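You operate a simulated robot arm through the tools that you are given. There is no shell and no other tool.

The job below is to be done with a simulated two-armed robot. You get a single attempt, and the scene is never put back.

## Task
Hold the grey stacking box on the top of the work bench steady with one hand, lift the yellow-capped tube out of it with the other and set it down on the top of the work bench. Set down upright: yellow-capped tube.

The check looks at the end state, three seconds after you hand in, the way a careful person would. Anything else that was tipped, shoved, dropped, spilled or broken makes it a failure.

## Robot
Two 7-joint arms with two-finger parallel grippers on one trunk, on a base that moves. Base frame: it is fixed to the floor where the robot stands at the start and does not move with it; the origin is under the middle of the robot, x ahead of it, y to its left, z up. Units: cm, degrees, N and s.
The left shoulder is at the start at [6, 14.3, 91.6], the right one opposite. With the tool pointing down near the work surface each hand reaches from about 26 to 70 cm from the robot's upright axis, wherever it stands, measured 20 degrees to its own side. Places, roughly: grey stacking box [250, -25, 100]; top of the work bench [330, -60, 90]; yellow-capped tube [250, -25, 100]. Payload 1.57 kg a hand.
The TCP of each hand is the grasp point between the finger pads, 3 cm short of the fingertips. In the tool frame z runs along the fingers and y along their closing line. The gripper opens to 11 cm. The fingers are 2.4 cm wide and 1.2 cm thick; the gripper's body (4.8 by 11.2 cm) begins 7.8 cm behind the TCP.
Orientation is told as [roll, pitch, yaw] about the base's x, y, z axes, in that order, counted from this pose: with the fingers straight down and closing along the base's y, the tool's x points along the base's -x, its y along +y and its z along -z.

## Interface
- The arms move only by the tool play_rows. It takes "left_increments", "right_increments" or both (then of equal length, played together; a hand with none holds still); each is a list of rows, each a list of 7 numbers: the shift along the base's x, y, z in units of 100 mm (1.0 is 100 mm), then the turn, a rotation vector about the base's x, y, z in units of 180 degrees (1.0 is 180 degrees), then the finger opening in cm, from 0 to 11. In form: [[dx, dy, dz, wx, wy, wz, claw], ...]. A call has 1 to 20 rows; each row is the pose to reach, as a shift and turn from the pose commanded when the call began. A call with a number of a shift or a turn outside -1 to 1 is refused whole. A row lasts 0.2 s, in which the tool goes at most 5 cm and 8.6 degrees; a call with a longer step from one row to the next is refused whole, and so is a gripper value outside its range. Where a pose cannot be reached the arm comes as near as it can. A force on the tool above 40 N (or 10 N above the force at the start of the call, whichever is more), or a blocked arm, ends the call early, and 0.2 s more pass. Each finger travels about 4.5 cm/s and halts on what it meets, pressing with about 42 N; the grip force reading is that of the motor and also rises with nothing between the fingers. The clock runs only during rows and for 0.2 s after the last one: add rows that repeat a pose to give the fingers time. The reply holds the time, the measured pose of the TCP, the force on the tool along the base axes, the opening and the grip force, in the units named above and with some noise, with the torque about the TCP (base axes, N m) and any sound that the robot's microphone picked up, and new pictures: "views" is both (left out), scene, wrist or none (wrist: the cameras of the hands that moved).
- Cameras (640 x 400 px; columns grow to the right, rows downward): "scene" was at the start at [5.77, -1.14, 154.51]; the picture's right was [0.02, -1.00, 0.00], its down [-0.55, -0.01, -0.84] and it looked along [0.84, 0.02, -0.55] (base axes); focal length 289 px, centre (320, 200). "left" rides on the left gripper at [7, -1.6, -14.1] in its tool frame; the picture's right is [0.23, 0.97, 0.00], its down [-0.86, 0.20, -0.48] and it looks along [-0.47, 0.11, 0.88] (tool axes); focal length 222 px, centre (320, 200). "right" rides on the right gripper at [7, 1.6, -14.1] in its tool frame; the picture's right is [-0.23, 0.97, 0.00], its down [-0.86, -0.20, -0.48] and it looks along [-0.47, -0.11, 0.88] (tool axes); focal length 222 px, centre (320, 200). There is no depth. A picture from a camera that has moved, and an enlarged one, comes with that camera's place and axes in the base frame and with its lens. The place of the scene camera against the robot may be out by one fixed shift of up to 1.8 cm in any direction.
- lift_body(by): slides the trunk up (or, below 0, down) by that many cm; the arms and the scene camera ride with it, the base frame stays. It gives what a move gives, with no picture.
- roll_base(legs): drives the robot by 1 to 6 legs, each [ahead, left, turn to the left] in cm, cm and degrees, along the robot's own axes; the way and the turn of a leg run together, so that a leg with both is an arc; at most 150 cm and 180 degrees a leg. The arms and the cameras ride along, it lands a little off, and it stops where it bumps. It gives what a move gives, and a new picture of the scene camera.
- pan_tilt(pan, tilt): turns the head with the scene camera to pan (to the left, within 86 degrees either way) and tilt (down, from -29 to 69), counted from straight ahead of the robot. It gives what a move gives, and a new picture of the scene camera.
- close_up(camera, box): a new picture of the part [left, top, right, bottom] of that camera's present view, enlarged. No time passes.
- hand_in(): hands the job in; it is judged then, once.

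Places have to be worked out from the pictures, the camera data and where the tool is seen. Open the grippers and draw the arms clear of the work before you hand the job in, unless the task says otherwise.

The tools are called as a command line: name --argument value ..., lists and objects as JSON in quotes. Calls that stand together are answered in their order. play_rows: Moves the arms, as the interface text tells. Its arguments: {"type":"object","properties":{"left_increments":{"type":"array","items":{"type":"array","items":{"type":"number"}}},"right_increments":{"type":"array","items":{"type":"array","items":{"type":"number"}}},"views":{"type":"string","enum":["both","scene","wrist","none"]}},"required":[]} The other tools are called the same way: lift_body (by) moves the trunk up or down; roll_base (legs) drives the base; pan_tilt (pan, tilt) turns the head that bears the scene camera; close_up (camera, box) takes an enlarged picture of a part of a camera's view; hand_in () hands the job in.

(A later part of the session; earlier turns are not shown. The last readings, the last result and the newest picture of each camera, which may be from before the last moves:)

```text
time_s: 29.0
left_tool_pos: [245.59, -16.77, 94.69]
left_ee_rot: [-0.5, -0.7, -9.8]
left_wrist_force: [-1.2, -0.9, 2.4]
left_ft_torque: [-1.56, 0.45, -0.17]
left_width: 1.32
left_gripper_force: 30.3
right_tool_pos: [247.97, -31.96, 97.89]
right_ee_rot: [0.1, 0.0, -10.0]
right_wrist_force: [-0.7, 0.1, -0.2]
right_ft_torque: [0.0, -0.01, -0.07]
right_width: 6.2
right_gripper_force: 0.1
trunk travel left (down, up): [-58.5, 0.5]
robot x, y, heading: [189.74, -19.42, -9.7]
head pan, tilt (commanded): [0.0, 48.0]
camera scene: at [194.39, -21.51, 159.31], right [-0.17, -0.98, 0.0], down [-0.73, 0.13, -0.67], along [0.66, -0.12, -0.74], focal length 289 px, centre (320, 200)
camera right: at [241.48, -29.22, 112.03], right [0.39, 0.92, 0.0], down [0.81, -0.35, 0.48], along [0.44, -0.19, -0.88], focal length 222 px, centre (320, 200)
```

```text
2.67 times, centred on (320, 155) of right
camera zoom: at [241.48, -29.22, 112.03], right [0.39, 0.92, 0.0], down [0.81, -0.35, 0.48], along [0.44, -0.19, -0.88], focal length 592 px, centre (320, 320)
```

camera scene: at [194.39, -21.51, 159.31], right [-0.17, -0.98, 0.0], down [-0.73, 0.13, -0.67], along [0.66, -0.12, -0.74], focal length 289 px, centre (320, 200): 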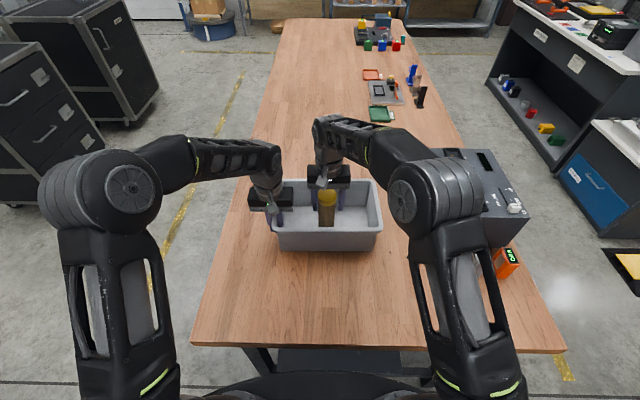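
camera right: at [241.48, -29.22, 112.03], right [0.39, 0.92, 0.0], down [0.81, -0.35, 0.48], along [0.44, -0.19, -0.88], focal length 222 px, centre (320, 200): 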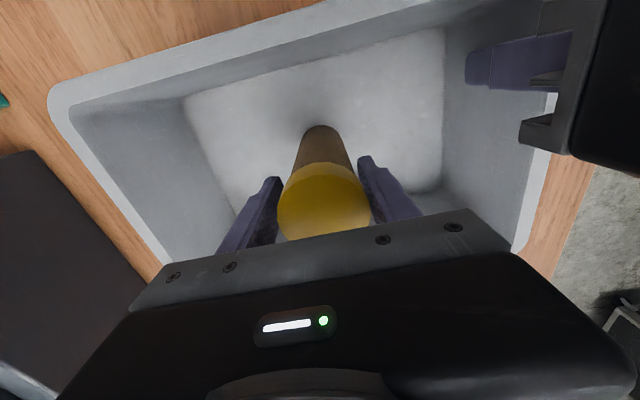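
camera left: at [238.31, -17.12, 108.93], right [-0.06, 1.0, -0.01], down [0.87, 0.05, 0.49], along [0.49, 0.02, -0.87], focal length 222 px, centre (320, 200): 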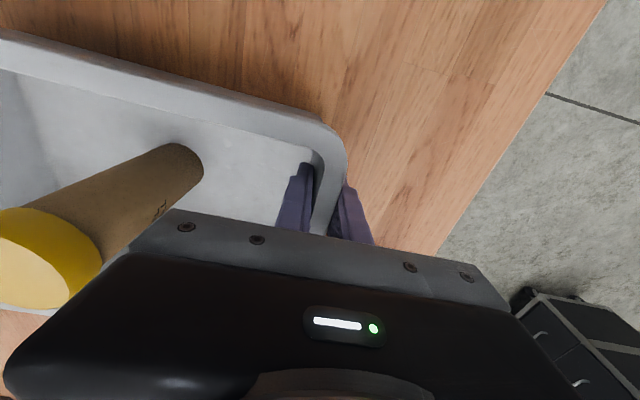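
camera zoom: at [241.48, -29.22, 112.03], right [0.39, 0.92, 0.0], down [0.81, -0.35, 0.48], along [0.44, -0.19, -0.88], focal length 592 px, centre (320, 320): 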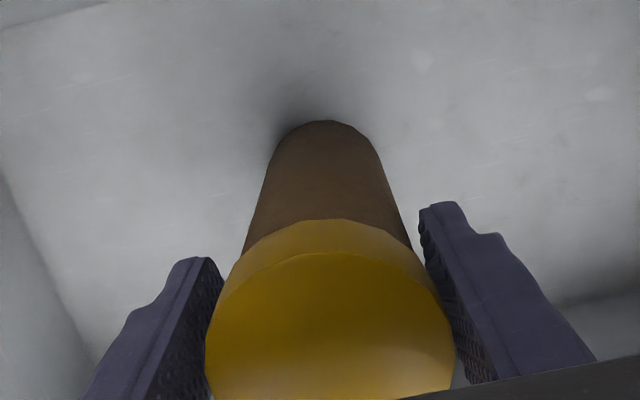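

The cap sits between the fingers, about 0.1 cm to the left of centre. I nudge the hand and close fully on the cap.

play_rows --right_increments '[[0.002, 0.01, 0, 0, 0, 0, 6.2], [0.002, 0.01, 0, 0, 0, 0, 5.8], [0.002, 0.01, 0, 0, 0, 0, 5.5], [0.002, 0.01, 0, 0, 0, 0, 5.2], [0.002, 0.01, 0, 0, 0, 0, 4.9], [0.002, 0.01, 0, 0, 0, 0, 4.5], [0.002, 0.01, 0, 0, 0, 0, 4.0], [0.002, 0.01, 0, 0, 0, 0, 3.5], [0.002, 0.01, 0, 0, 0, 0, 3.5]]' --views "both"

close_up --camera "scene" --box '[256, 130, 400, 220]'

close_up --camera "right" --box '[200, 80, 440, 230]'

```text
time_s: 31.0
left_tool_pos: [245.62, -16.76, 94.67]
left_ee_rot: [-0.5, -0.7, -9.8]
left_wrist_force: [-0.5, -0.8, 1.2]
left_ft_torque: [-1.58, 0.28, -0.16]
left_width: 1.31
left_gripper_force: 29.8
right_tool_pos: [248.04, -31.77, 97.91]
right_ee_rot: [0.0, 0.0, -10.0]
right_wrist_force: [0.5, 1.2, 1.7]
right_ft_torque: [-0.01, 0.03, 0.02]
right_width: 5.29
right_gripper_force: 42.1
trunk travel left (down, up): [-58.5, 0.5]
robot x, y, heading: [189.51, -19.37, -10.2]
head pan, tilt (commanded): [0.0, 48.0]
camera scene: at [194.38, -21.51, 159.31], right [-0.17, -0.98, 0.0], down [-0.73, 0.13, -0.67], along [0.66, -0.12, -0.74], focal length 289 px, centre (320, 200)
camera right: at [241.5, -29.1, 112.05], right [0.39, 0.92, 0.0], down [0.81, -0.35, 0.48], along [0.44, -0.19, -0.88], focal length 222 px, centre (320, 200)
```

scene: 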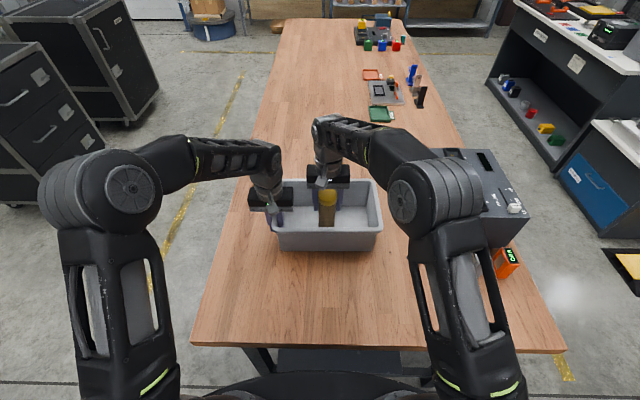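
right: 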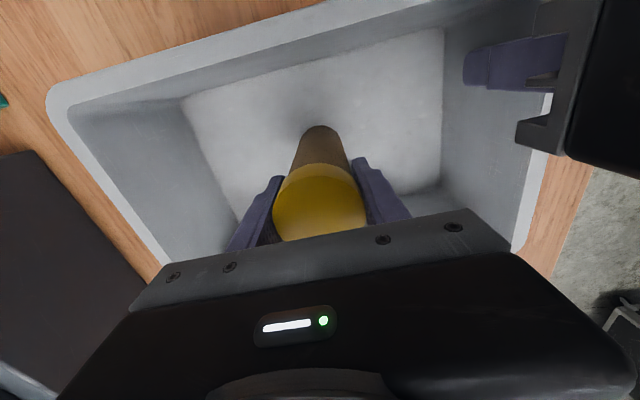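

```text
4.44 times, centred on (328, 175) of scene
camera zoom: at [194.38, -21.51, 159.31], right [-0.17, -0.98, 0.0], down [-0.73, 0.13, -0.67], along [0.66, -0.12, -0.74], focal length 1283 px, centre (284, 311)
```

zoom: 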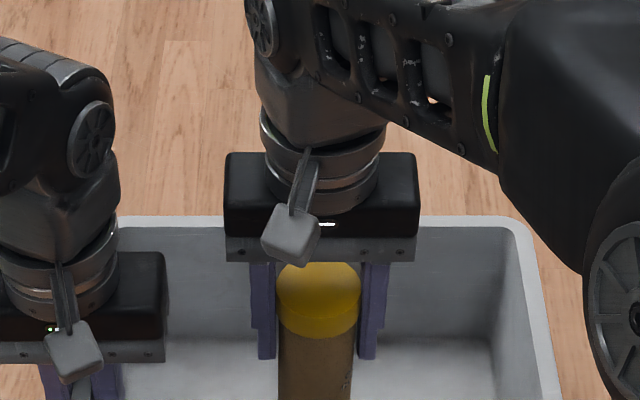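

```text
2.67 times, centred on (320, 155) of right
camera zoom: at [241.5, -29.1, 112.05], right [0.39, 0.92, 0.0], down [0.81, -0.35, 0.48], along [0.44, -0.19, -0.88], focal length 592 px, centre (320, 320)
```

zoom: 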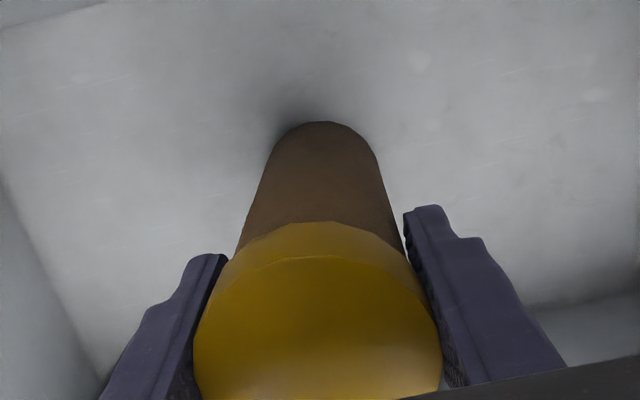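

The cap is gripped (5.29 cm, 42 N). I lift slowly by 2 cm while the left hand holds the box, watching the forces.

play_rows --right_increments '[[0, 0, 0.03, 0, 0, 0, 3.5], [0, 0, 0.06, 0, 0, 0, 3.5], [0, 0, 0.1, 0, 0, 0, 3.5], [0, 0, 0.15, 0, 0, 0, 3.5], [0, 0, 0.2, 0, 0, 0, 3.5]]' --views "both"

```text
time_s: 32.2
left_tool_pos: [245.69, -16.67, 94.71]
left_ee_rot: [-0.4, -0.7, -9.8]
left_wrist_force: [-0.2, -0.3, 3.2]
left_ft_torque: [-1.56, 0.22, -0.17]
left_width: 1.33
left_gripper_force: 29.9
right_tool_pos: [248.04, -31.86, 99.81]
right_ee_rot: [0.0, 0.0, -10.1]
right_wrist_force: [-0.3, -0.3, -1.5]
right_ft_torque: [0.01, 0.0, -0.03]
right_width: 5.3
right_gripper_force: 41.9
trunk travel left (down, up): [-58.5, 0.5]
robot x, y, heading: [189.76, -19.39, -10.0]
head pan, tilt (commanded): [0.0, 48.0]
camera scene: at [194.4, -21.51, 159.3], right [-0.17, -0.98, 0.0], down [-0.73, 0.13, -0.67], along [0.66, -0.12, -0.74], focal length 289 px, centre (320, 200)
camera right: at [241.51, -29.12, 114.08], right [0.39, 0.92, 0.0], down [0.81, -0.35, 0.48], along [0.44, -0.19, -0.88], focal length 222 px, centre (320, 200)
```

scene: 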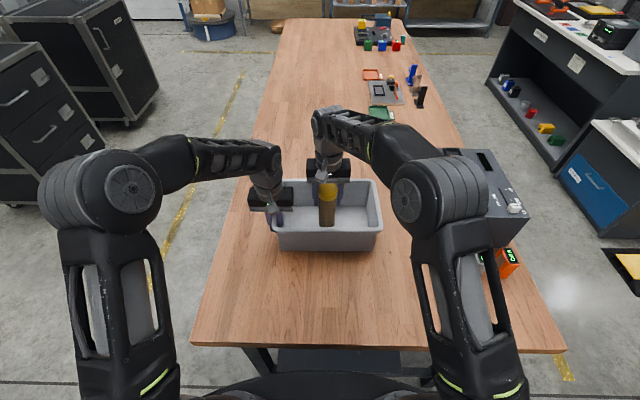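
right: 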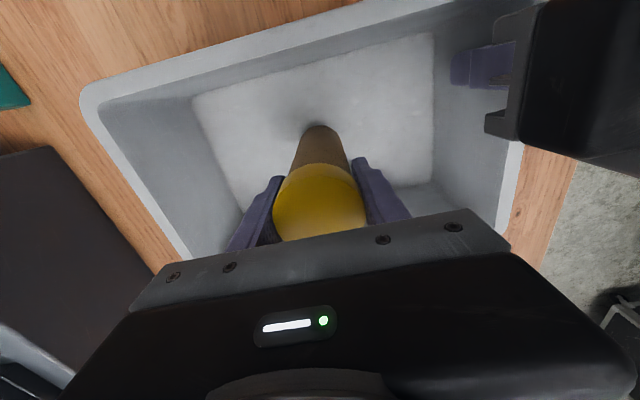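

The tube lifts freely (about 1.5 N) and the box stays put. I keep lifting to z≈107.5, then draw back slightly inside the box while rising further so the tube's bottom clears the rim.

play_rows --right_increments '[[0, 0, 0.15, 0, 0, 0, 3.5], [0, 0, 0.35, 0, 0, 0, 3.5], [0, 0, 0.55, 0, 0, 0, 3.5], [0, 0, 0.76, 0, 0, 0, 3.5], [0, 0, 0.76, 0, 0, 0, 3.5]]' --views "none"

play_rows --right_increments '[[-0.1, -0.06, 0.12, 0, 0, 0, 3.5], [-0.2, -0.12, 0.24, 0, 0, 0, 3.5], [-0.3, -0.18, 0.37, 0, 0, 0, 3.5], [-0.4, -0.24, 0.5, 0, 0, 0, 3.5], [-0.4, -0.24, 0.5, 0, 0, 0, 3.5]]' --views "both"

close_up --camera "scene" --box '[240, 130, 416, 240]'

```text
time_s: 33.4
left_tool_pos: [245.66, -16.79, 94.79]
left_ee_rot: [-0.5, -0.7, -9.8]
left_wrist_force: [-1.4, 0.5, 3.3]
left_ft_torque: [-1.59, 0.09, -0.15]
left_width: 1.33
left_gripper_force: 30.0
right_tool_pos: [248.02, -31.82, 107.46]
right_ee_rot: [-0.1, 0.0, -10.0]
right_wrist_force: [0.4, -0.4, -2.1]
right_ft_torque: [0.05, 0.01, -0.02]
right_width: 5.28
right_gripper_force: 41.7
trunk travel left (down, up): [-58.5, 0.5]
robot x, y, heading: [189.77, -19.35, -9.9]
head pan, tilt (commanded): [0.0, 48.0]
```

```text
time_s: 34.6
left_tool_pos: [245.7, -16.63, 94.81]
left_ee_rot: [-0.4, -0.7, -9.8]
left_wrist_force: [0.1, 1.1, 3.1]
left_ft_torque: [-1.55, 0.18, -0.14]
left_width: 1.33
left_gripper_force: 30.1
right_tool_pos: [244.02, -34.22, 112.49]
right_ee_rot: [-0.1, -0.2, -10.1]
right_wrist_force: [-0.3, 0.6, -1.5]
right_ft_torque: [0.01, 0.0, 0.0]
right_width: 5.29
right_gripper_force: 41.9
trunk travel left (down, up): [-58.5, 0.5]
robot x, y, heading: [189.87, -19.35, -9.9]
head pan, tilt (commanded): [0.0, 48.0]
camera scene: at [194.39, -21.5, 159.31], right [-0.17, -0.98, 0.0], down [-0.73, 0.13, -0.67], along [0.66, -0.12, -0.74], focal length 289 px, centre (320, 200)
camera right: at [237.43, -31.44, 126.65], right [0.39, 0.92, 0.0], down [0.81, -0.35, 0.48], along [0.44, -0.19, -0.88], focal length 222 px, centre (320, 200)
```

scene: 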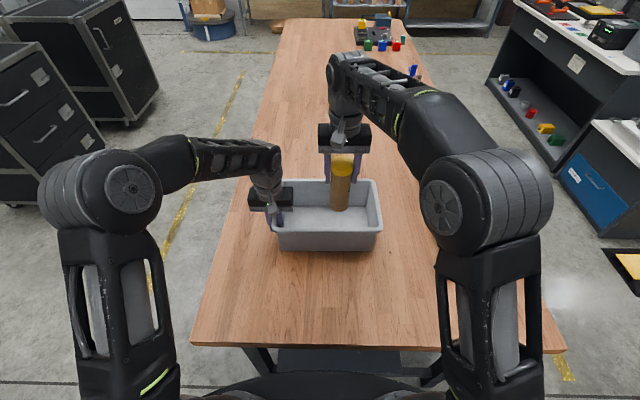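
right: 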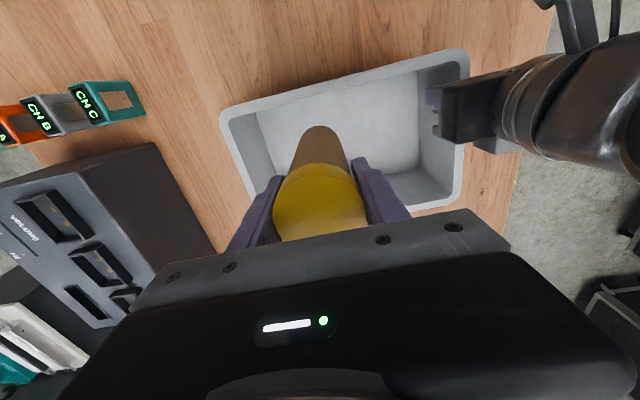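

```text
3.64 times, centred on (328, 185) of scene
camera zoom: at [194.39, -21.5, 159.31], right [-0.17, -0.98, 0.0], down [-0.73, 0.13, -0.67], along [0.66, -0.12, -0.74], focal length 1050 px, centre (291, 254)
```

zoom: 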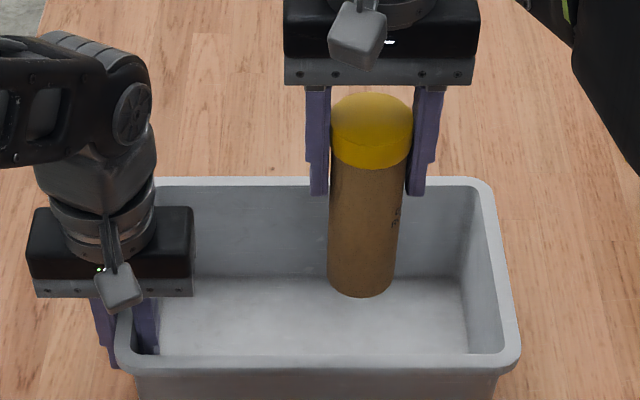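

The tube hangs upright, with its bottom at z≈100.5, about 12 cm below the TCP and some 4 cm above the rim. I carry it back over the front wall towards the free bench area in front of the box.

play_rows --right_increments '[[-0.2, -0.07, 0.05, 0, 0, 0, 3.5], [-0.45, -0.16, 0.1, 0, 0, 0, 3.5], [-0.7, -0.24, 0.12, 0, 0, 0, 3.5], [-0.95, -0.32, 0.12, 0, 0, 0, 3.5], [-0.95, -0.32, 0.12, 0, 0, 0, 3.5]]' --views "scene"

play_rows --right_increments '[[-0.2, -0.07, 0, 0, 0, 0, 3.5], [-0.4, -0.13, 0, 0, 0, 0, 3.5], [-0.6, -0.2, 0, 0, 0, 0, 3.5], [-0.77, -0.27, 0, 0, 0, 0, 3.5], [-0.77, -0.27, 0, 0, 0, 0, 3.5]]' --views "both"

```text
time_s: 35.8
left_tool_pos: [245.56, -16.68, 94.81]
left_ee_rot: [-0.4, -0.6, -9.8]
left_wrist_force: [0.9, 2.4, 3.7]
left_ft_torque: [-1.62, 0.57, -0.11]
left_width: 1.33
left_gripper_force: 30.2
right_tool_pos: [234.39, -37.29, 113.67]
right_ee_rot: [0.1, -0.1, -10.0]
right_wrist_force: [0.6, -0.7, -1.5]
right_ft_torque: [0.0, -0.02, 0.02]
right_width: 5.26
right_gripper_force: 42.7
trunk travel left (down, up): [-58.5, 0.5]
robot x, y, heading: [189.47, -19.44, -10.0]
head pan, tilt (commanded): [0.0, 48.0]
camera scene: at [194.41, -21.46, 159.3], right [-0.17, -0.98, 0.0], down [-0.73, 0.13, -0.67], along [0.66, -0.12, -0.74], focal length 289 px, centre (320, 200)
```

scene: 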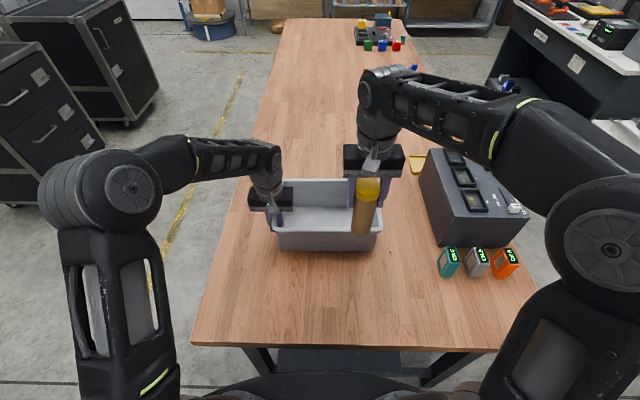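

```text
time_s: 37.0
left_tool_pos: [245.46, -16.75, 94.75]
left_ee_rot: [-0.4, -0.6, -9.8]
left_wrist_force: [0.8, 1.8, 4.1]
left_ft_torque: [-1.61, 0.41, -0.14]
left_width: 1.32
left_gripper_force: 30.4
right_tool_pos: [226.87, -39.9, 113.71]
right_ee_rot: [-0.1, 0.0, -10.0]
right_wrist_force: [0.4, -0.1, -1.3]
right_ft_torque: [-0.02, -0.02, 0.01]
right_width: 5.26
right_gripper_force: 41.8
trunk travel left (down, up): [-58.5, 0.5]
robot x, y, heading: [189.64, -19.55, -10.1]
head pan, tilt (commanded): [0.0, 48.0]
camera scene: at [194.39, -21.48, 159.3], right [-0.17, -0.98, 0.0], down [-0.73, 0.13, -0.67], along [0.66, -0.12, -0.74], focal length 289 px, centre (320, 200)
camera right: at [220.28, -37.33, 127.85], right [0.39, 0.92, 0.0], down [0.81, -0.35, 0.48], along [0.44, -0.19, -0.88], focal length 222 px, centre (320, 200)
```

scene: 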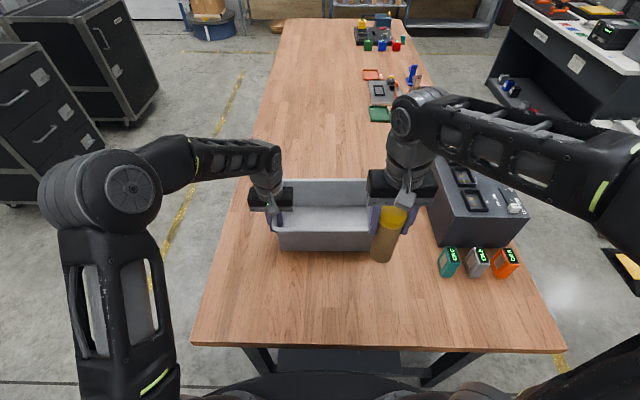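
right: 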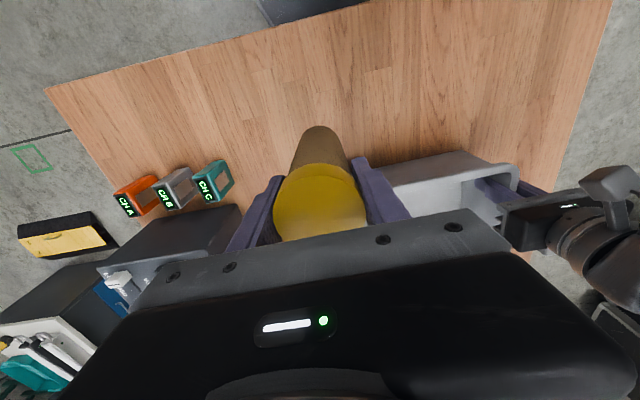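

The tube is over clear bench at about local (40, -13.6), in front of the box. I lower it towards the surface, stopping a few cm short for a look.

play_rows --right_increments '[[0, 0, -0.2, 0, 0, 0, 3.5], [0, 0, -0.45, 0, 0, 0, 3.5], [0, 0, -0.7, 0, 0, 0, 3.5], [0, 0, -0.9, 0, 0, 0, 3.5], [0, 0, -1.0, 0, 0, 0, 3.5], [0, 0, -1.0, 0, 0, 0, 3.5]]' --views "both"

close_up --camera "scene" --box '[304, 190, 464, 290]'

```text
time_s: 38.4
left_tool_pos: [245.56, -16.63, 94.84]
left_ee_rot: [-0.6, -0.7, -9.8]
left_wrist_force: [0.2, 2.1, 2.9]
left_ft_torque: [-1.6, 0.28, -0.14]
left_width: 1.3
left_gripper_force: 29.8
right_tool_pos: [226.9, -40.08, 103.66]
right_ee_rot: [-0.1, 0.1, -10.0]
right_wrist_force: [0.3, -0.8, -0.6]
right_ft_torque: [0.0, 0.01, -0.01]
right_width: 5.28
right_gripper_force: 42.5
trunk travel left (down, up): [-58.5, 0.5]
robot x, y, heading: [189.57, -19.3, -9.8]
head pan, tilt (commanded): [0.0, 48.0]
camera scene: at [194.39, -21.49, 159.31], right [-0.17, -0.98, 0.0], down [-0.73, 0.13, -0.67], along [0.66, -0.12, -0.74], focal length 289 px, centre (320, 200)
camera right: at [220.29, -37.33, 117.82], right [0.39, 0.92, 0.0], down [0.81, -0.35, 0.48], along [0.44, -0.19, -0.88], focal length 222 px, centre (320, 200)
```

scene: 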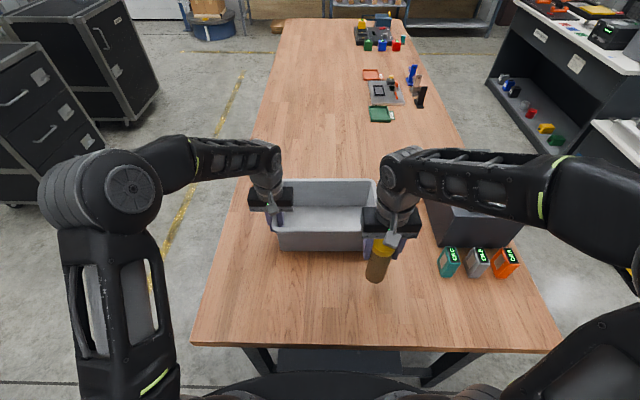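
right: 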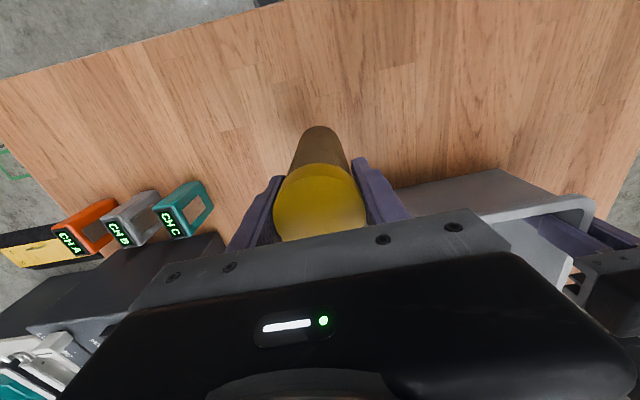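

```text
4.00 times, centred on (384, 240) of scene
camera zoom: at [194.39, -21.49, 159.31], right [-0.17, -0.98, 0.0], down [-0.73, 0.13, -0.67], along [0.66, -0.12, -0.74], focal length 1155 px, centre (64, 40)
```

zoom: 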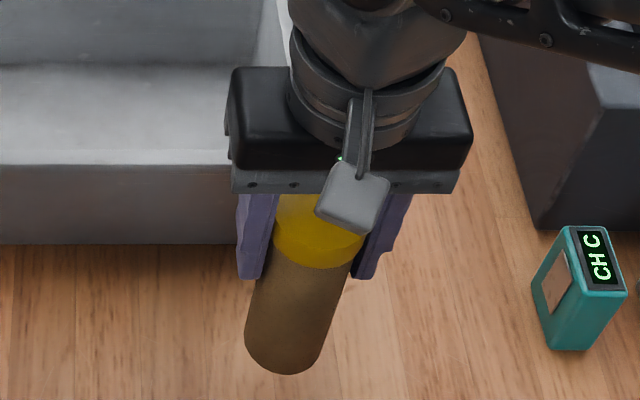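

The tube hangs upright with its bottom near z≈91.7, about 6–7 cm above the wood. I lower 4 cm and then continue in small steps, watching the vertical force.

play_rows --right_increments '[[0, 0, -0.15, 0, 0, 0, 3.5], [0, 0, -0.3, 0, 0, 0, 3.5], [0, 0, -0.4, 0, 0, 0, 3.5], [0, 0, -0.4, 0, 0, 0, 3.5]]' --views "scene"

close_up --camera "scene" --box '[304, 190, 464, 290]'

close_up --camera "left" --box '[0, 0, 320, 200]'

```text
time_s: 39.4
left_tool_pos: [245.59, -16.65, 94.81]
left_ee_rot: [-0.5, -0.7, -9.8]
left_wrist_force: [-0.5, 2.7, 3.8]
left_ft_torque: [-1.58, 0.28, -0.08]
left_width: 1.32
left_gripper_force: 30.3
right_tool_pos: [226.82, -40.19, 99.59]
right_ee_rot: [0.1, 0.0, -10.0]
right_wrist_force: [0.1, 0.1, -1.4]
right_ft_torque: [0.01, 0.0, 0.0]
right_width: 5.31
right_gripper_force: 42.1
trunk travel left (down, up): [-58.5, 0.5]
robot x, y, heading: [189.5, -19.48, -9.9]
head pan, tilt (commanded): [0.0, 48.0]
camera scene: at [194.39, -21.5, 159.31], right [-0.17, -0.98, 0.0], down [-0.73, 0.13, -0.67], along [0.66, -0.12, -0.74], focal length 289 px, centre (320, 200)
```

scene: 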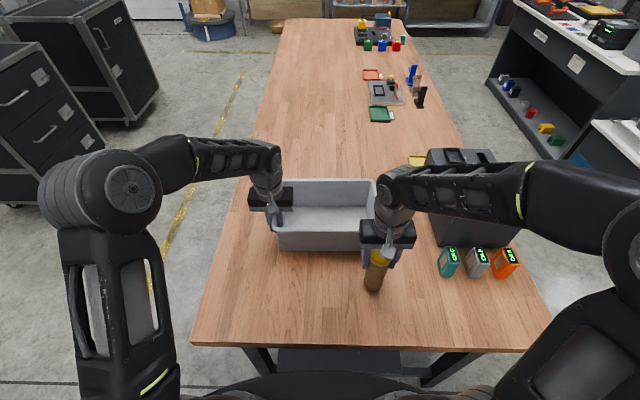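

```text
4.00 times, centred on (384, 240) of scene
camera zoom: at [194.39, -21.5, 159.31], right [-0.17, -0.98, 0.0], down [-0.73, 0.13, -0.67], along [0.66, -0.12, -0.74], focal length 1155 px, centre (64, 40)
```

zoom: 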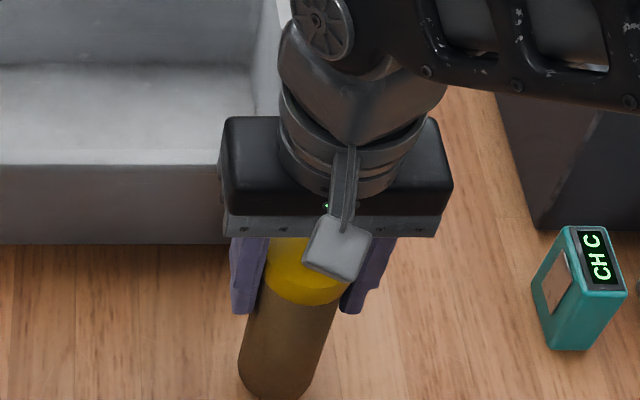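

```text
2.00 times, centred on (160, 100) of left
camera zoom: at [238.34, -17.05, 108.92], right [-0.06, 1.0, -0.01], down [0.87, 0.06, 0.49], along [0.49, 0.02, -0.87], focal length 444 px, centre (640, 400)
```

zoom: 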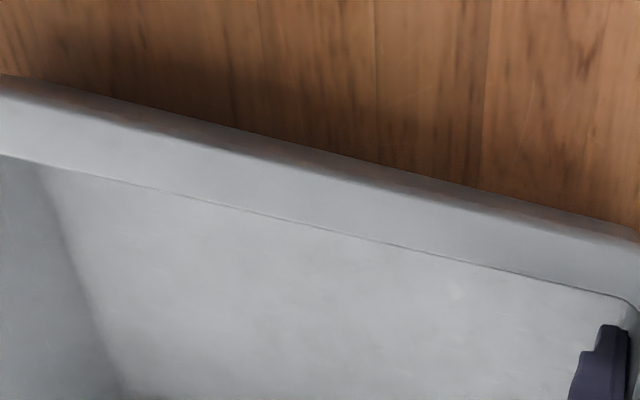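

The tube bottom is now about 2.5 cm above the wood. Before the last bit I pan the head right to make sure my right elbow stays clear of the device and the small blocks.

pan_tilt --pan -40 --tilt 45

```text
time_s: 40.5
left_tool_pos: [245.59, -16.64, 94.83]
left_ee_rot: [-0.6, -0.7, -9.8]
left_wrist_force: [-0.3, 1.0, 3.6]
left_ft_torque: [-1.56, 0.27, -0.05]
left_width: 1.28
left_gripper_force: 29.7
right_tool_pos: [226.84, -39.97, 99.62]
right_ee_rot: [0.0, 0.0, -10.0]
right_wrist_force: [-0.3, 0.6, -1.3]
right_ft_torque: [-0.04, 0.02, 0.0]
right_width: 5.28
right_gripper_force: 41.9
trunk travel left (down, up): [-58.5, 0.5]
robot x, y, heading: [189.86, -19.64, -9.9]
head pan, tilt (commanded): [-40.0, 45.0]
camera scene: at [191.86, -26.35, 159.72], right [-0.77, -0.64, 0.0], down [-0.45, 0.54, -0.71], along [0.45, -0.54, -0.71], focal length 289 px, centre (320, 200)
```

scene: 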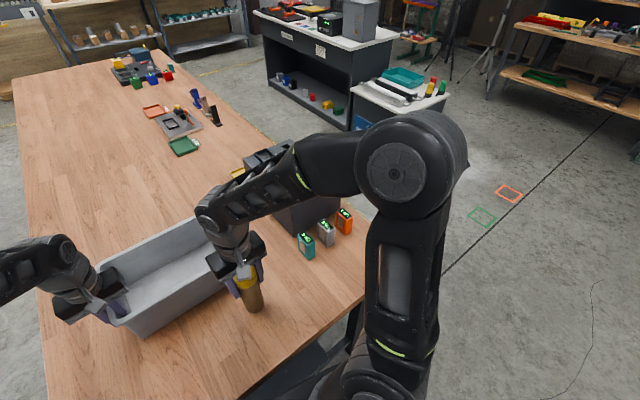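

The elbow and forearm are well clear. I lower the tube another 1.5 cm slowly.

play_rows --right_increments '[[0, 0, -0.04, 0, 0, 0, 3.5], [0, 0, -0.08, 0, 0, 0, 3.5], [0, 0, -0.12, 0, 0, 0, 3.5], [0, 0, -0.15, 0, 0, 0, 3.5], [0, 0, -0.15, 0, 0, 0, 3.5]]' --views "none"

close_up --camera "scene" --box '[192, 240, 320, 320]'

```text
time_s: 41.6
left_tool_pos: [245.71, -16.74, 94.8]
left_ee_rot: [-0.5, -0.7, -9.8]
left_wrist_force: [0.4, 0.6, 3.5]
left_ft_torque: [-1.62, 0.3, -0.11]
left_width: 1.31
left_gripper_force: 29.9
right_tool_pos: [226.88, -40.1, 98.08]
right_ee_rot: [0.0, 0.0, -10.0]
right_wrist_force: [0.1, 0.0, -1.3]
right_ft_torque: [0.04, -0.02, 0.01]
right_width: 5.31
right_gripper_force: 42.7
trunk travel left (down, up): [-58.5, 0.5]
robot x, y, heading: [189.88, -19.28, -10.1]
head pan, tilt (commanded): [-40.0, 45.0]
```

```text
5.00 times, centred on (256, 280) of scene
camera zoom: at [191.85, -26.36, 159.73], right [-0.77, -0.64, 0.0], down [-0.45, 0.54, -0.71], along [0.45, -0.54, -0.71], focal length 1443 px, centre (640, -200)
```

zoom: 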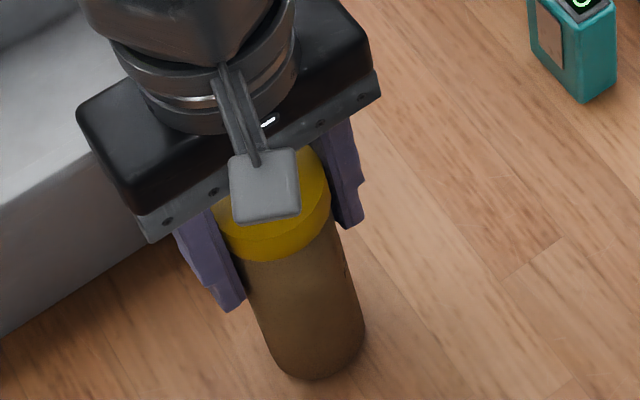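

There is still no contact (vertical force -1.3 N). I go on in fine 0.2–0.3 cm steps.

play_rows --right_increments '[[0, 0, -0.015, 0, 0, 0, 3.5], [0, 0, -0.03, 0, 0, 0, 3.5], [0, 0, -0.03, 0, 0, 0, 3.5]]' --views "none"

play_rows --right_increments '[[0, 0, -0.015, 0, 0, 0, 3.5], [0, 0, -0.03, 0, 0, 0, 3.5], [0, 0, -0.03, 0, 0, 0, 3.5]]' --views "none"

close_up --camera "scene" --box '[192, 240, 320, 320]'

```text
time_s: 42.5
left_tool_pos: [245.66, -16.65, 94.75]
left_ee_rot: [-0.4, -0.8, -9.8]
left_wrist_force: [0.5, 0.0, 3.8]
left_ft_torque: [-1.58, 0.32, -0.09]
left_width: 1.32
left_gripper_force: 29.8
right_tool_pos: [226.84, -40.04, 97.79]
right_ee_rot: [-0.1, 0.0, -10.0]
right_wrist_force: [-0.3, 0.0, -1.2]
right_ft_torque: [0.02, -0.01, -0.02]
right_width: 5.3
right_gripper_force: 41.7
trunk travel left (down, up): [-58.5, 0.5]
robot x, y, heading: [189.98, -19.38, -10.1]
head pan, tilt (commanded): [-40.0, 45.0]
```

```text
time_s: 43.2
left_tool_pos: [245.41, -16.77, 94.78]
left_ee_rot: [-0.5, -0.7, -9.8]
left_wrist_force: [0.8, 2.0, 3.8]
left_ft_torque: [-1.59, 0.23, -0.06]
left_width: 1.29
left_gripper_force: 30.0
right_tool_pos: [226.88, -40.16, 97.55]
right_ee_rot: [-0.1, 0.0, -10.0]
right_wrist_force: [0.4, 0.0, -1.0]
right_ft_torque: [0.01, 0.02, 0.02]
right_width: 5.28
right_gripper_force: 42.1
trunk travel left (down, up): [-58.5, 0.5]
robot x, y, heading: [189.83, -19.6, -10.1]
head pan, tilt (commanded): [-40.0, 45.0]
```

```text
5.00 times, centred on (256, 280) of scene
camera zoom: at [191.85, -26.36, 159.73], right [-0.77, -0.64, 0.0], down [-0.45, 0.54, -0.71], along [0.45, -0.54, -0.71], focal length 1443 px, centre (640, -200)
```

zoom: 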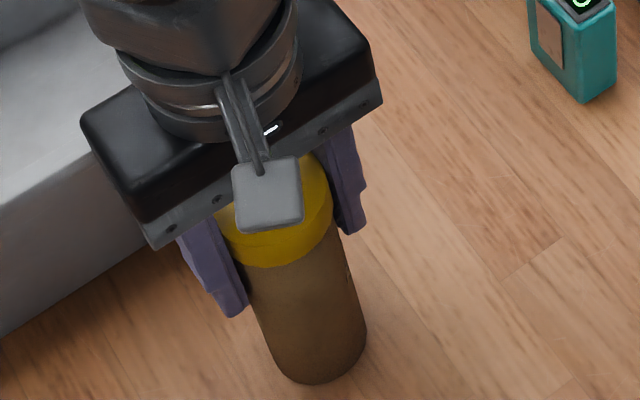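

There is still no contact at TCP z=97.55, so I continue in 0.2 cm steps.

play_rows --right_increments '[[0, 0, -0.01, 0, 0, 0, 3.5], [0, 0, -0.02, 0, 0, 0, 3.5], [0, 0, -0.02, 0, 0, 0, 3.5]]' --views "none"

play_rows --right_increments '[[0, 0, -0.01, 0, 0, 0, 3.5], [0, 0, -0.02, 0, 0, 0, 3.5], [0, 0, -0.02, 0, 0, 0, 3.5]]' --views "none"

close_up --camera "scene" --box '[192, 240, 320, 320]'

```text
time_s: 44.0
left_tool_pos: [245.53, -16.69, 94.79]
left_ee_rot: [-0.5, -0.7, -9.7]
left_wrist_force: [1.0, -0.4, 1.4]
left_ft_torque: [-1.32, 0.5, 0.12]
left_width: 1.32
left_gripper_force: 30.6
right_tool_pos: [226.81, -40.14, 97.48]
right_ee_rot: [0.0, -0.2, -10.0]
right_wrist_force: [-1.8, -0.1, 16.8]
right_ft_torque: [-0.09, 0.33, 0.0]
right_width: 5.31
right_gripper_force: 41.8
trunk travel left (down, up): [-58.5, 0.5]
robot x, y, heading: [189.45, -19.4, -10.1]
head pan, tilt (commanded): [-40.0, 45.0]
```

```text
time_s: 44.7
left_tool_pos: [245.51, -16.63, 94.69]
left_ee_rot: [-0.5, -0.8, -9.8]
left_wrist_force: [0.3, 2.6, 2.6]
left_ft_torque: [-1.17, 0.67, 0.02]
left_width: 1.3
left_gripper_force: 29.9
right_tool_pos: [226.9, -40.14, 97.42]
right_ee_rot: [0.0, -0.3, -10.0]
right_wrist_force: [-7.5, -1.4, 20.1]
right_ft_torque: [-0.11, 0.91, 0.02]
right_width: 5.28
right_gripper_force: 41.9
trunk travel left (down, up): [-58.5, 0.5]
robot x, y, heading: [189.68, -19.17, -9.9]
head pan, tilt (commanded): [-40.0, 45.0]
stopped in row 3 (right hand): the force on the tool passed its limit at 42 N (the readings are from after the stop); the commanded pose is now the measured one
```

```text
5.00 times, centred on (256, 280) of scene
camera zoom: at [191.66, -26.28, 159.72], right [-0.77, -0.64, 0.0], down [-0.45, 0.54, -0.71], along [0.45, -0.54, -0.71], focal length 1443 px, centre (640, -200)
```

zoom: 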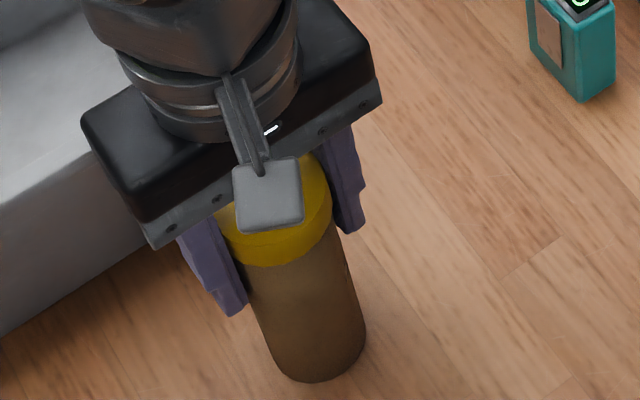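

The tube touched down at TCP z≈97.5, and I pressed slightly too far (20 N). I ease up 0.1 cm to relieve the force before releasing.

play_rows --right_increments '[[0, 0, 0.008, 0, 0, 0, 3.5], [0, 0, 0.008, 0, 0, 0, 3.5]]' --views "none"

```text
time_s: 45.3
left_tool_pos: [245.55, -16.74, 94.85]
left_ee_rot: [-0.5, -0.8, -9.8]
left_wrist_force: [0.9, 2.5, 3.6]
left_ft_torque: [-1.38, 0.54, 0.07]
left_width: 1.29
left_gripper_force: 30.1
right_tool_pos: [226.88, -40.15, 97.46]
right_ee_rot: [-0.1, -0.3, -10.0]
right_wrist_force: [-4.6, -1.4, 16.1]
right_ft_torque: [-0.21, 0.51, -0.02]
right_width: 5.29
right_gripper_force: 41.4
trunk travel left (down, up): [-58.5, 0.5]
robot x, y, heading: [189.66, -19.24, -10.0]
head pan, tilt (commanded): [-40.0, 45.0]
```

The force is still 16 N, so I ease up a little more.

play_rows --right_increments '[[0, 0, 0.01, 0, 0, 0, 3.5], [0, 0, 0.01, 0, 0, 0, 3.5]]' --views "none"

```text
time_s: 45.9
left_tool_pos: [245.62, -16.69, 94.69]
left_ee_rot: [-0.6, -0.7, -9.8]
left_wrist_force: [-1.6, 3.6, 4.1]
left_ft_torque: [-1.76, -0.36, -0.1]
left_width: 1.33
left_gripper_force: 30.1
right_tool_pos: [226.83, -40.12, 97.5]
right_ee_rot: [0.0, -0.2, -10.1]
right_wrist_force: [0.8, 0.6, -1.1]
right_ft_torque: [0.04, -0.01, 0.02]
right_width: 5.26
right_gripper_force: 41.9
trunk travel left (down, up): [-58.5, 0.5]
robot x, y, heading: [189.97, -19.15, -10.0]
head pan, tilt (commanded): [-40.0, 45.0]
```

The tube is now within a fraction of a millimetre of the surface with no load. I open the right hand in small steps.

play_rows --right_increments '[[0, 0, 0, 0, 0, 0, 5.0], [0, 0, 0, 0, 0, 0, 5.3], [0, 0, 0, 0, 0, 0, 5.5], [0, 0, 0, 0, 0, 0, 5.8], [0, 0, 0, 0, 0, 0, 6.3], [0, 0, 0, 0, 0, 0, 7.0], [0, 0, 0, 0, 0, 0, 8.0], [0, 0, 0, 0, 0, 0, 9.0], [0, 0, 0, 0, 0, 0, 9.0]]' --views "both"

close_up --camera "scene" --box '[192, 240, 320, 320]'

```text
time_s: 47.9
left_tool_pos: [245.63, -16.72, 94.76]
left_ee_rot: [-0.4, -0.7, -9.8]
left_wrist_force: [-0.9, 2.4, 4.2]
left_ft_torque: [-1.64, 0.02, -0.02]
left_width: 1.31
left_gripper_force: 30.2
right_tool_pos: [226.94, -40.06, 97.49]
right_ee_rot: [0.0, -0.2, -9.9]
right_wrist_force: [1.1, 0.0, 0.6]
right_ft_torque: [-0.01, -0.04, 0.01]
right_width: 9.03
right_gripper_force: 0.1
trunk travel left (down, up): [-58.5, 0.5]
robot x, y, heading: [189.66, -19.0, -10.1]
head pan, tilt (commanded): [-40.0, 45.0]
camera scene: at [191.83, -26.34, 159.73], right [-0.77, -0.64, 0.0], down [-0.45, 0.54, -0.71], along [0.45, -0.54, -0.71], focal length 289 px, centre (320, 200)
camera right: at [220.33, -37.42, 111.69], right [0.39, 0.92, 0.0], down [0.81, -0.35, 0.48], along [0.44, -0.19, -0.88], focal length 222 px, centre (320, 200)
```

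scene: 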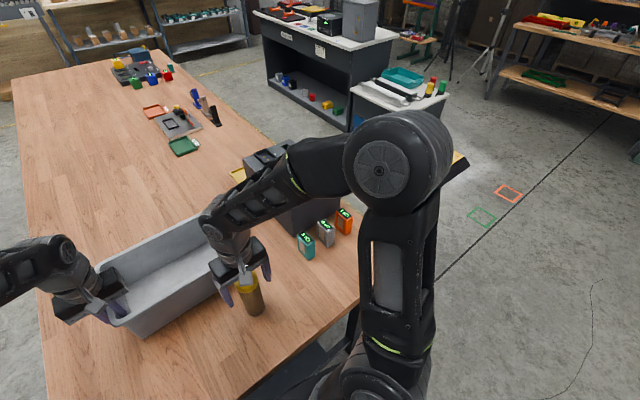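
right: 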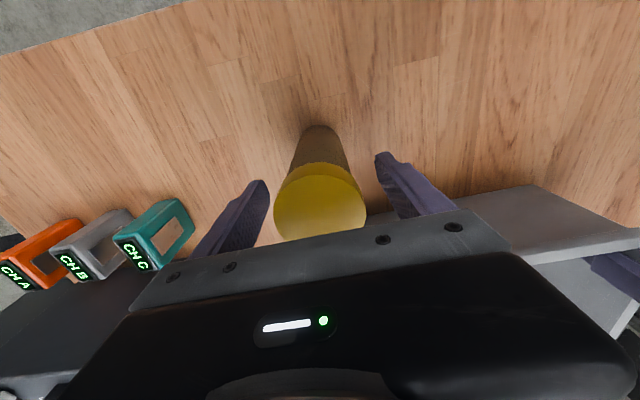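

```text
5.00 times, centred on (256, 280) of scene
camera zoom: at [191.83, -26.34, 159.73], right [-0.77, -0.64, 0.0], down [-0.45, 0.54, -0.71], along [0.45, -0.54, -0.71], focal length 1443 px, centre (640, -200)
```

zoom: 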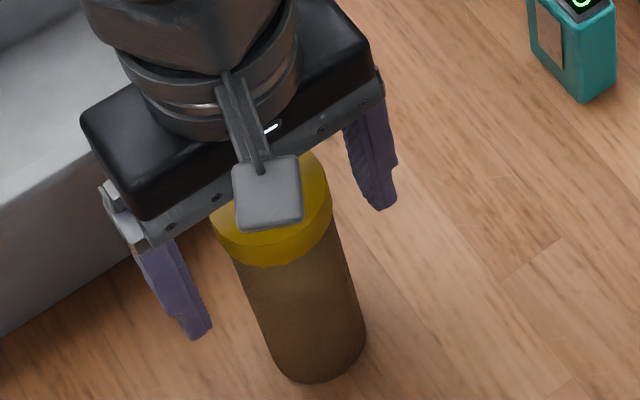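

The tube stands upright on its own. I raise the right hand straight up and clear of it.

play_rows --right_increments '[[0, 0, 0.1, 0, 0, 0, 9.0], [0, 0, 0.25, 0, 0, 0, 9.0], [0, 0, 0.45, 0, 0, 0, 9.0], [0, 0, 0.7, 0, 0, 0, 9.0], [0, 0, 0.95, 0, 0, 0, 9.0], [0, 0, 0.95, 0, 0, 0, 9.0]]' --views "both"

```text
time_s: 49.3
left_tool_pos: [245.56, -16.83, 94.62]
left_ee_rot: [-0.4, -0.8, -9.9]
left_wrist_force: [-1.0, 2.0, 3.5]
left_ft_torque: [-1.57, 0.35, -0.04]
left_width: 1.31
left_gripper_force: 29.9
right_tool_pos: [227.05, -40.05, 107.07]
right_ee_rot: [0.0, -0.2, -10.1]
right_wrist_force: [0.3, -0.5, 0.1]
right_ft_torque: [0.0, 0.0, 0.02]
right_width: 8.99
right_gripper_force: 0.0
trunk travel left (down, up): [-58.5, 0.5]
robot x, y, heading: [189.51, -19.52, -10.2]
head pan, tilt (commanded): [-40.0, 45.0]
camera scene: at [191.84, -26.34, 159.73], right [-0.77, -0.64, 0.0], down [-0.45, 0.54, -0.71], along [0.45, -0.54, -0.71], focal length 289 px, centre (320, 200)
camera right: at [220.43, -37.33, 121.25], right [0.39, 0.92, 0.0], down [0.81, -0.35, 0.48], along [0.44, -0.19, -0.88], focal length 222 px, centre (320, 200)
```

scene: 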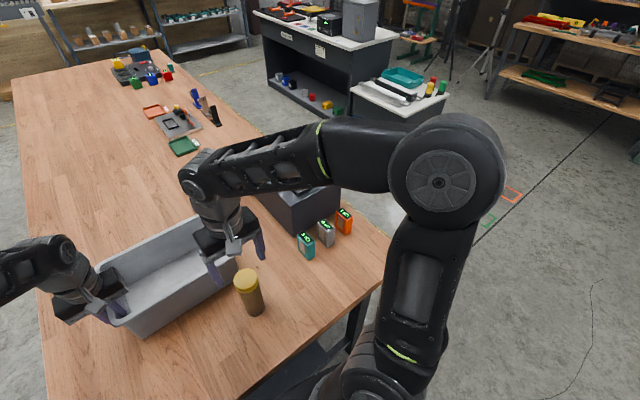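
right: 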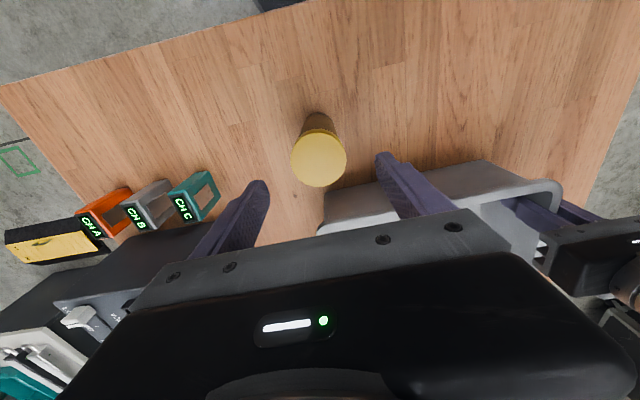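

The right hand is clear above the tube, which is standing. I raise it more and then open the left hand gently to let go of the box.

play_rows --right_increments '[[0, 0, 0.2, 0, 0, 0, 9.0], [0, 0, 0.4, 0, 0, 0, 9.0], [0, 0, 0.6, 0, 0, 0, 9.0], [0, 0, 0.6, 0, 0, 0, 9.0]]' --views "none"

play_rows --left_increments '[[0, 0, 0, 0, 0, 0, 1.0], [0, 0, 0, 0, 0, 0, 1.5], [0, 0, 0, 0, 0, 0, 2.0], [0, 0, 0, 0, 0, 0, 2.6], [0, 0, 0, 0, 0, 0, 3.4], [0, 0, 0, 0, 0, 0, 4.2], [0, 0, 0, 0, 0, 0, 5.0], [0, 0, 0, 0, 0, 0, 5.5], [0, 0, 0, 0, 0, 0, 5.5]]' --views "both"

close_up --camera "left" --box '[200, 100, 440, 250]'

```text
time_s: 50.3
left_tool_pos: [245.55, -16.64, 94.69]
left_ee_rot: [-0.5, -0.7, -9.8]
left_wrist_force: [0.2, 2.0, 3.1]
left_ft_torque: [-1.54, 0.37, -0.04]
left_width: 1.31
left_gripper_force: 29.9
right_tool_pos: [227.02, -39.99, 113.06]
right_ee_rot: [0.0, -0.2, -10.0]
right_wrist_force: [0.3, -0.6, 0.1]
right_ft_torque: [-0.02, 0.0, 0.01]
right_width: 9.0
right_gripper_force: 0.1
trunk travel left (down, up): [-58.5, 0.5]
robot x, y, heading: [189.93, -19.24, -10.1]
head pan, tilt (commanded): [-40.0, 45.0]
```

```text
time_s: 52.3
left_tool_pos: [245.57, -16.76, 94.72]
left_ee_rot: [-0.5, -0.7, -9.8]
left_wrist_force: [0.3, 0.6, -0.9]
left_ft_torque: [0.02, 0.01, 0.0]
left_width: 5.5
left_gripper_force: 0.0
right_tool_pos: [227.02, -40.19, 113.06]
right_ee_rot: [0.0, -0.2, -10.0]
right_wrist_force: [-0.3, -0.6, -0.3]
right_ft_torque: [0.05, 0.04, 0.02]
right_width: 9.01
right_gripper_force: 0.1
trunk travel left (down, up): [-58.5, 0.5]
robot x, y, heading: [189.9, -19.1, -9.8]
head pan, tilt (commanded): [-40.0, 45.0]
camera scene: at [191.87, -26.4, 159.72], right [-0.77, -0.64, 0.0], down [-0.45, 0.54, -0.71], along [0.45, -0.54, -0.71], focal length 289 px, centre (320, 200)
camera left: at [238.34, -17.1, 108.9], right [-0.06, 1.0, -0.01], down [0.87, 0.06, 0.49], along [0.49, 0.02, -0.87], focal length 222 px, centre (320, 200)
```

scene: 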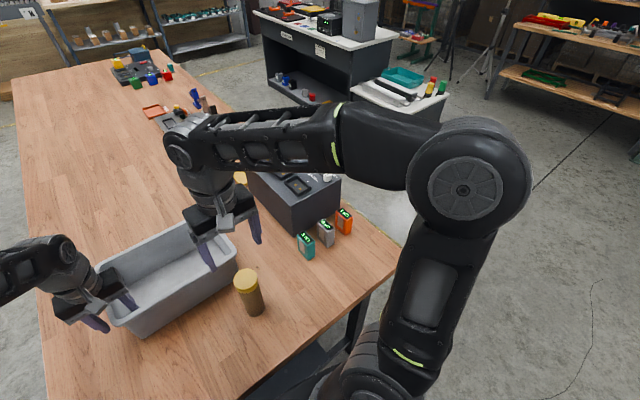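
left: 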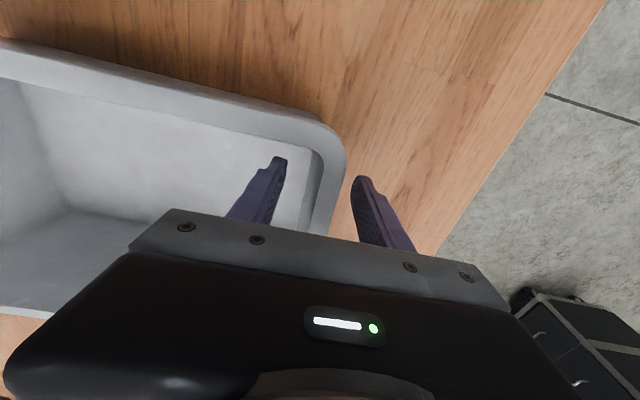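

```text
2.67 times, centred on (320, 175) of left
camera zoom: at [238.34, -17.1, 108.9], right [-0.06, 1.0, -0.01], down [0.87, 0.06, 0.49], along [0.49, 0.02, -0.87], focal length 592 px, centre (320, 267)
```

zoom: 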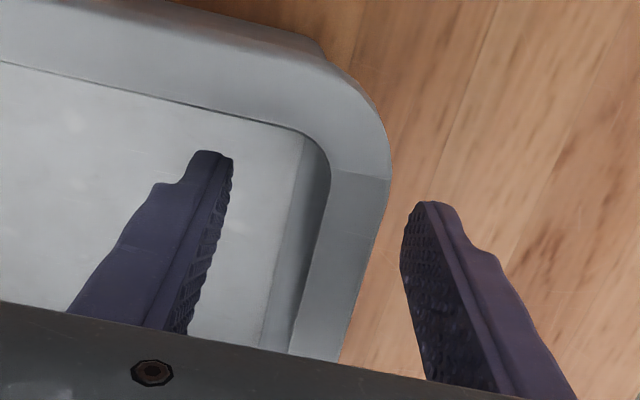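

The left fingers are open on both sides of the wall with no load. I raise the left hand straight up out of the box.

play_rows --left_increments '[[0, 0, 0.1, 0, 0, 0, 5.5], [0, 0, 0.25, 0, 0, 0, 5.5], [0, 0, 0.45, 0, 0, 0, 5.5], [0, 0, 0.7, 0, 0, 0, 5.5], [0, 0, 0.95, 0, 0, 0, 5.5], [0, 0, 0.95, 0, 0, 0, 5.5]]' --views "both"

```text
time_s: 53.7
left_tool_pos: [245.55, -16.66, 104.35]
left_ee_rot: [-0.4, -0.7, -9.9]
left_wrist_force: [-0.4, 0.0, -0.3]
left_ft_torque: [0.0, 0.03, 0.0]
left_width: 5.51
left_gripper_force: 0.0
right_tool_pos: [227.11, -40.19, 112.96]
right_ee_rot: [0.0, -0.1, -10.1]
right_wrist_force: [0.0, -0.1, 1.0]
right_ft_torque: [0.02, -0.01, 0.04]
right_width: 8.98
right_gripper_force: 0.1
trunk travel left (down, up): [-58.5, 0.5]
robot x, y, heading: [189.73, -19.57, -10.1]
head pan, tilt (commanded): [-40.0, 45.0]
camera scene: at [191.89, -26.41, 159.72], right [-0.77, -0.64, 0.0], down [-0.45, 0.54, -0.71], along [0.45, -0.54, -0.71], focal length 289 px, centre (320, 200)
camera left: at [238.4, -17.03, 118.41], right [-0.06, 1.0, -0.01], down [0.87, 0.06, 0.49], along [0.49, 0.02, -0.87], focal length 222 px, centre (320, 200)
```

scene: 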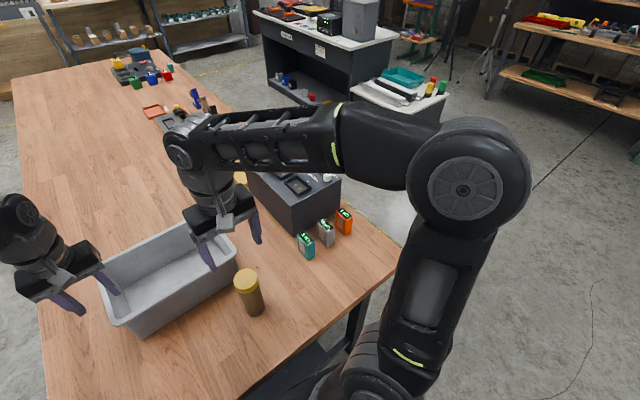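
left: 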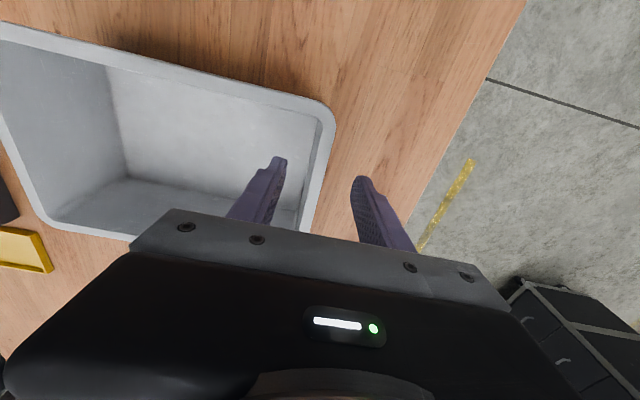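

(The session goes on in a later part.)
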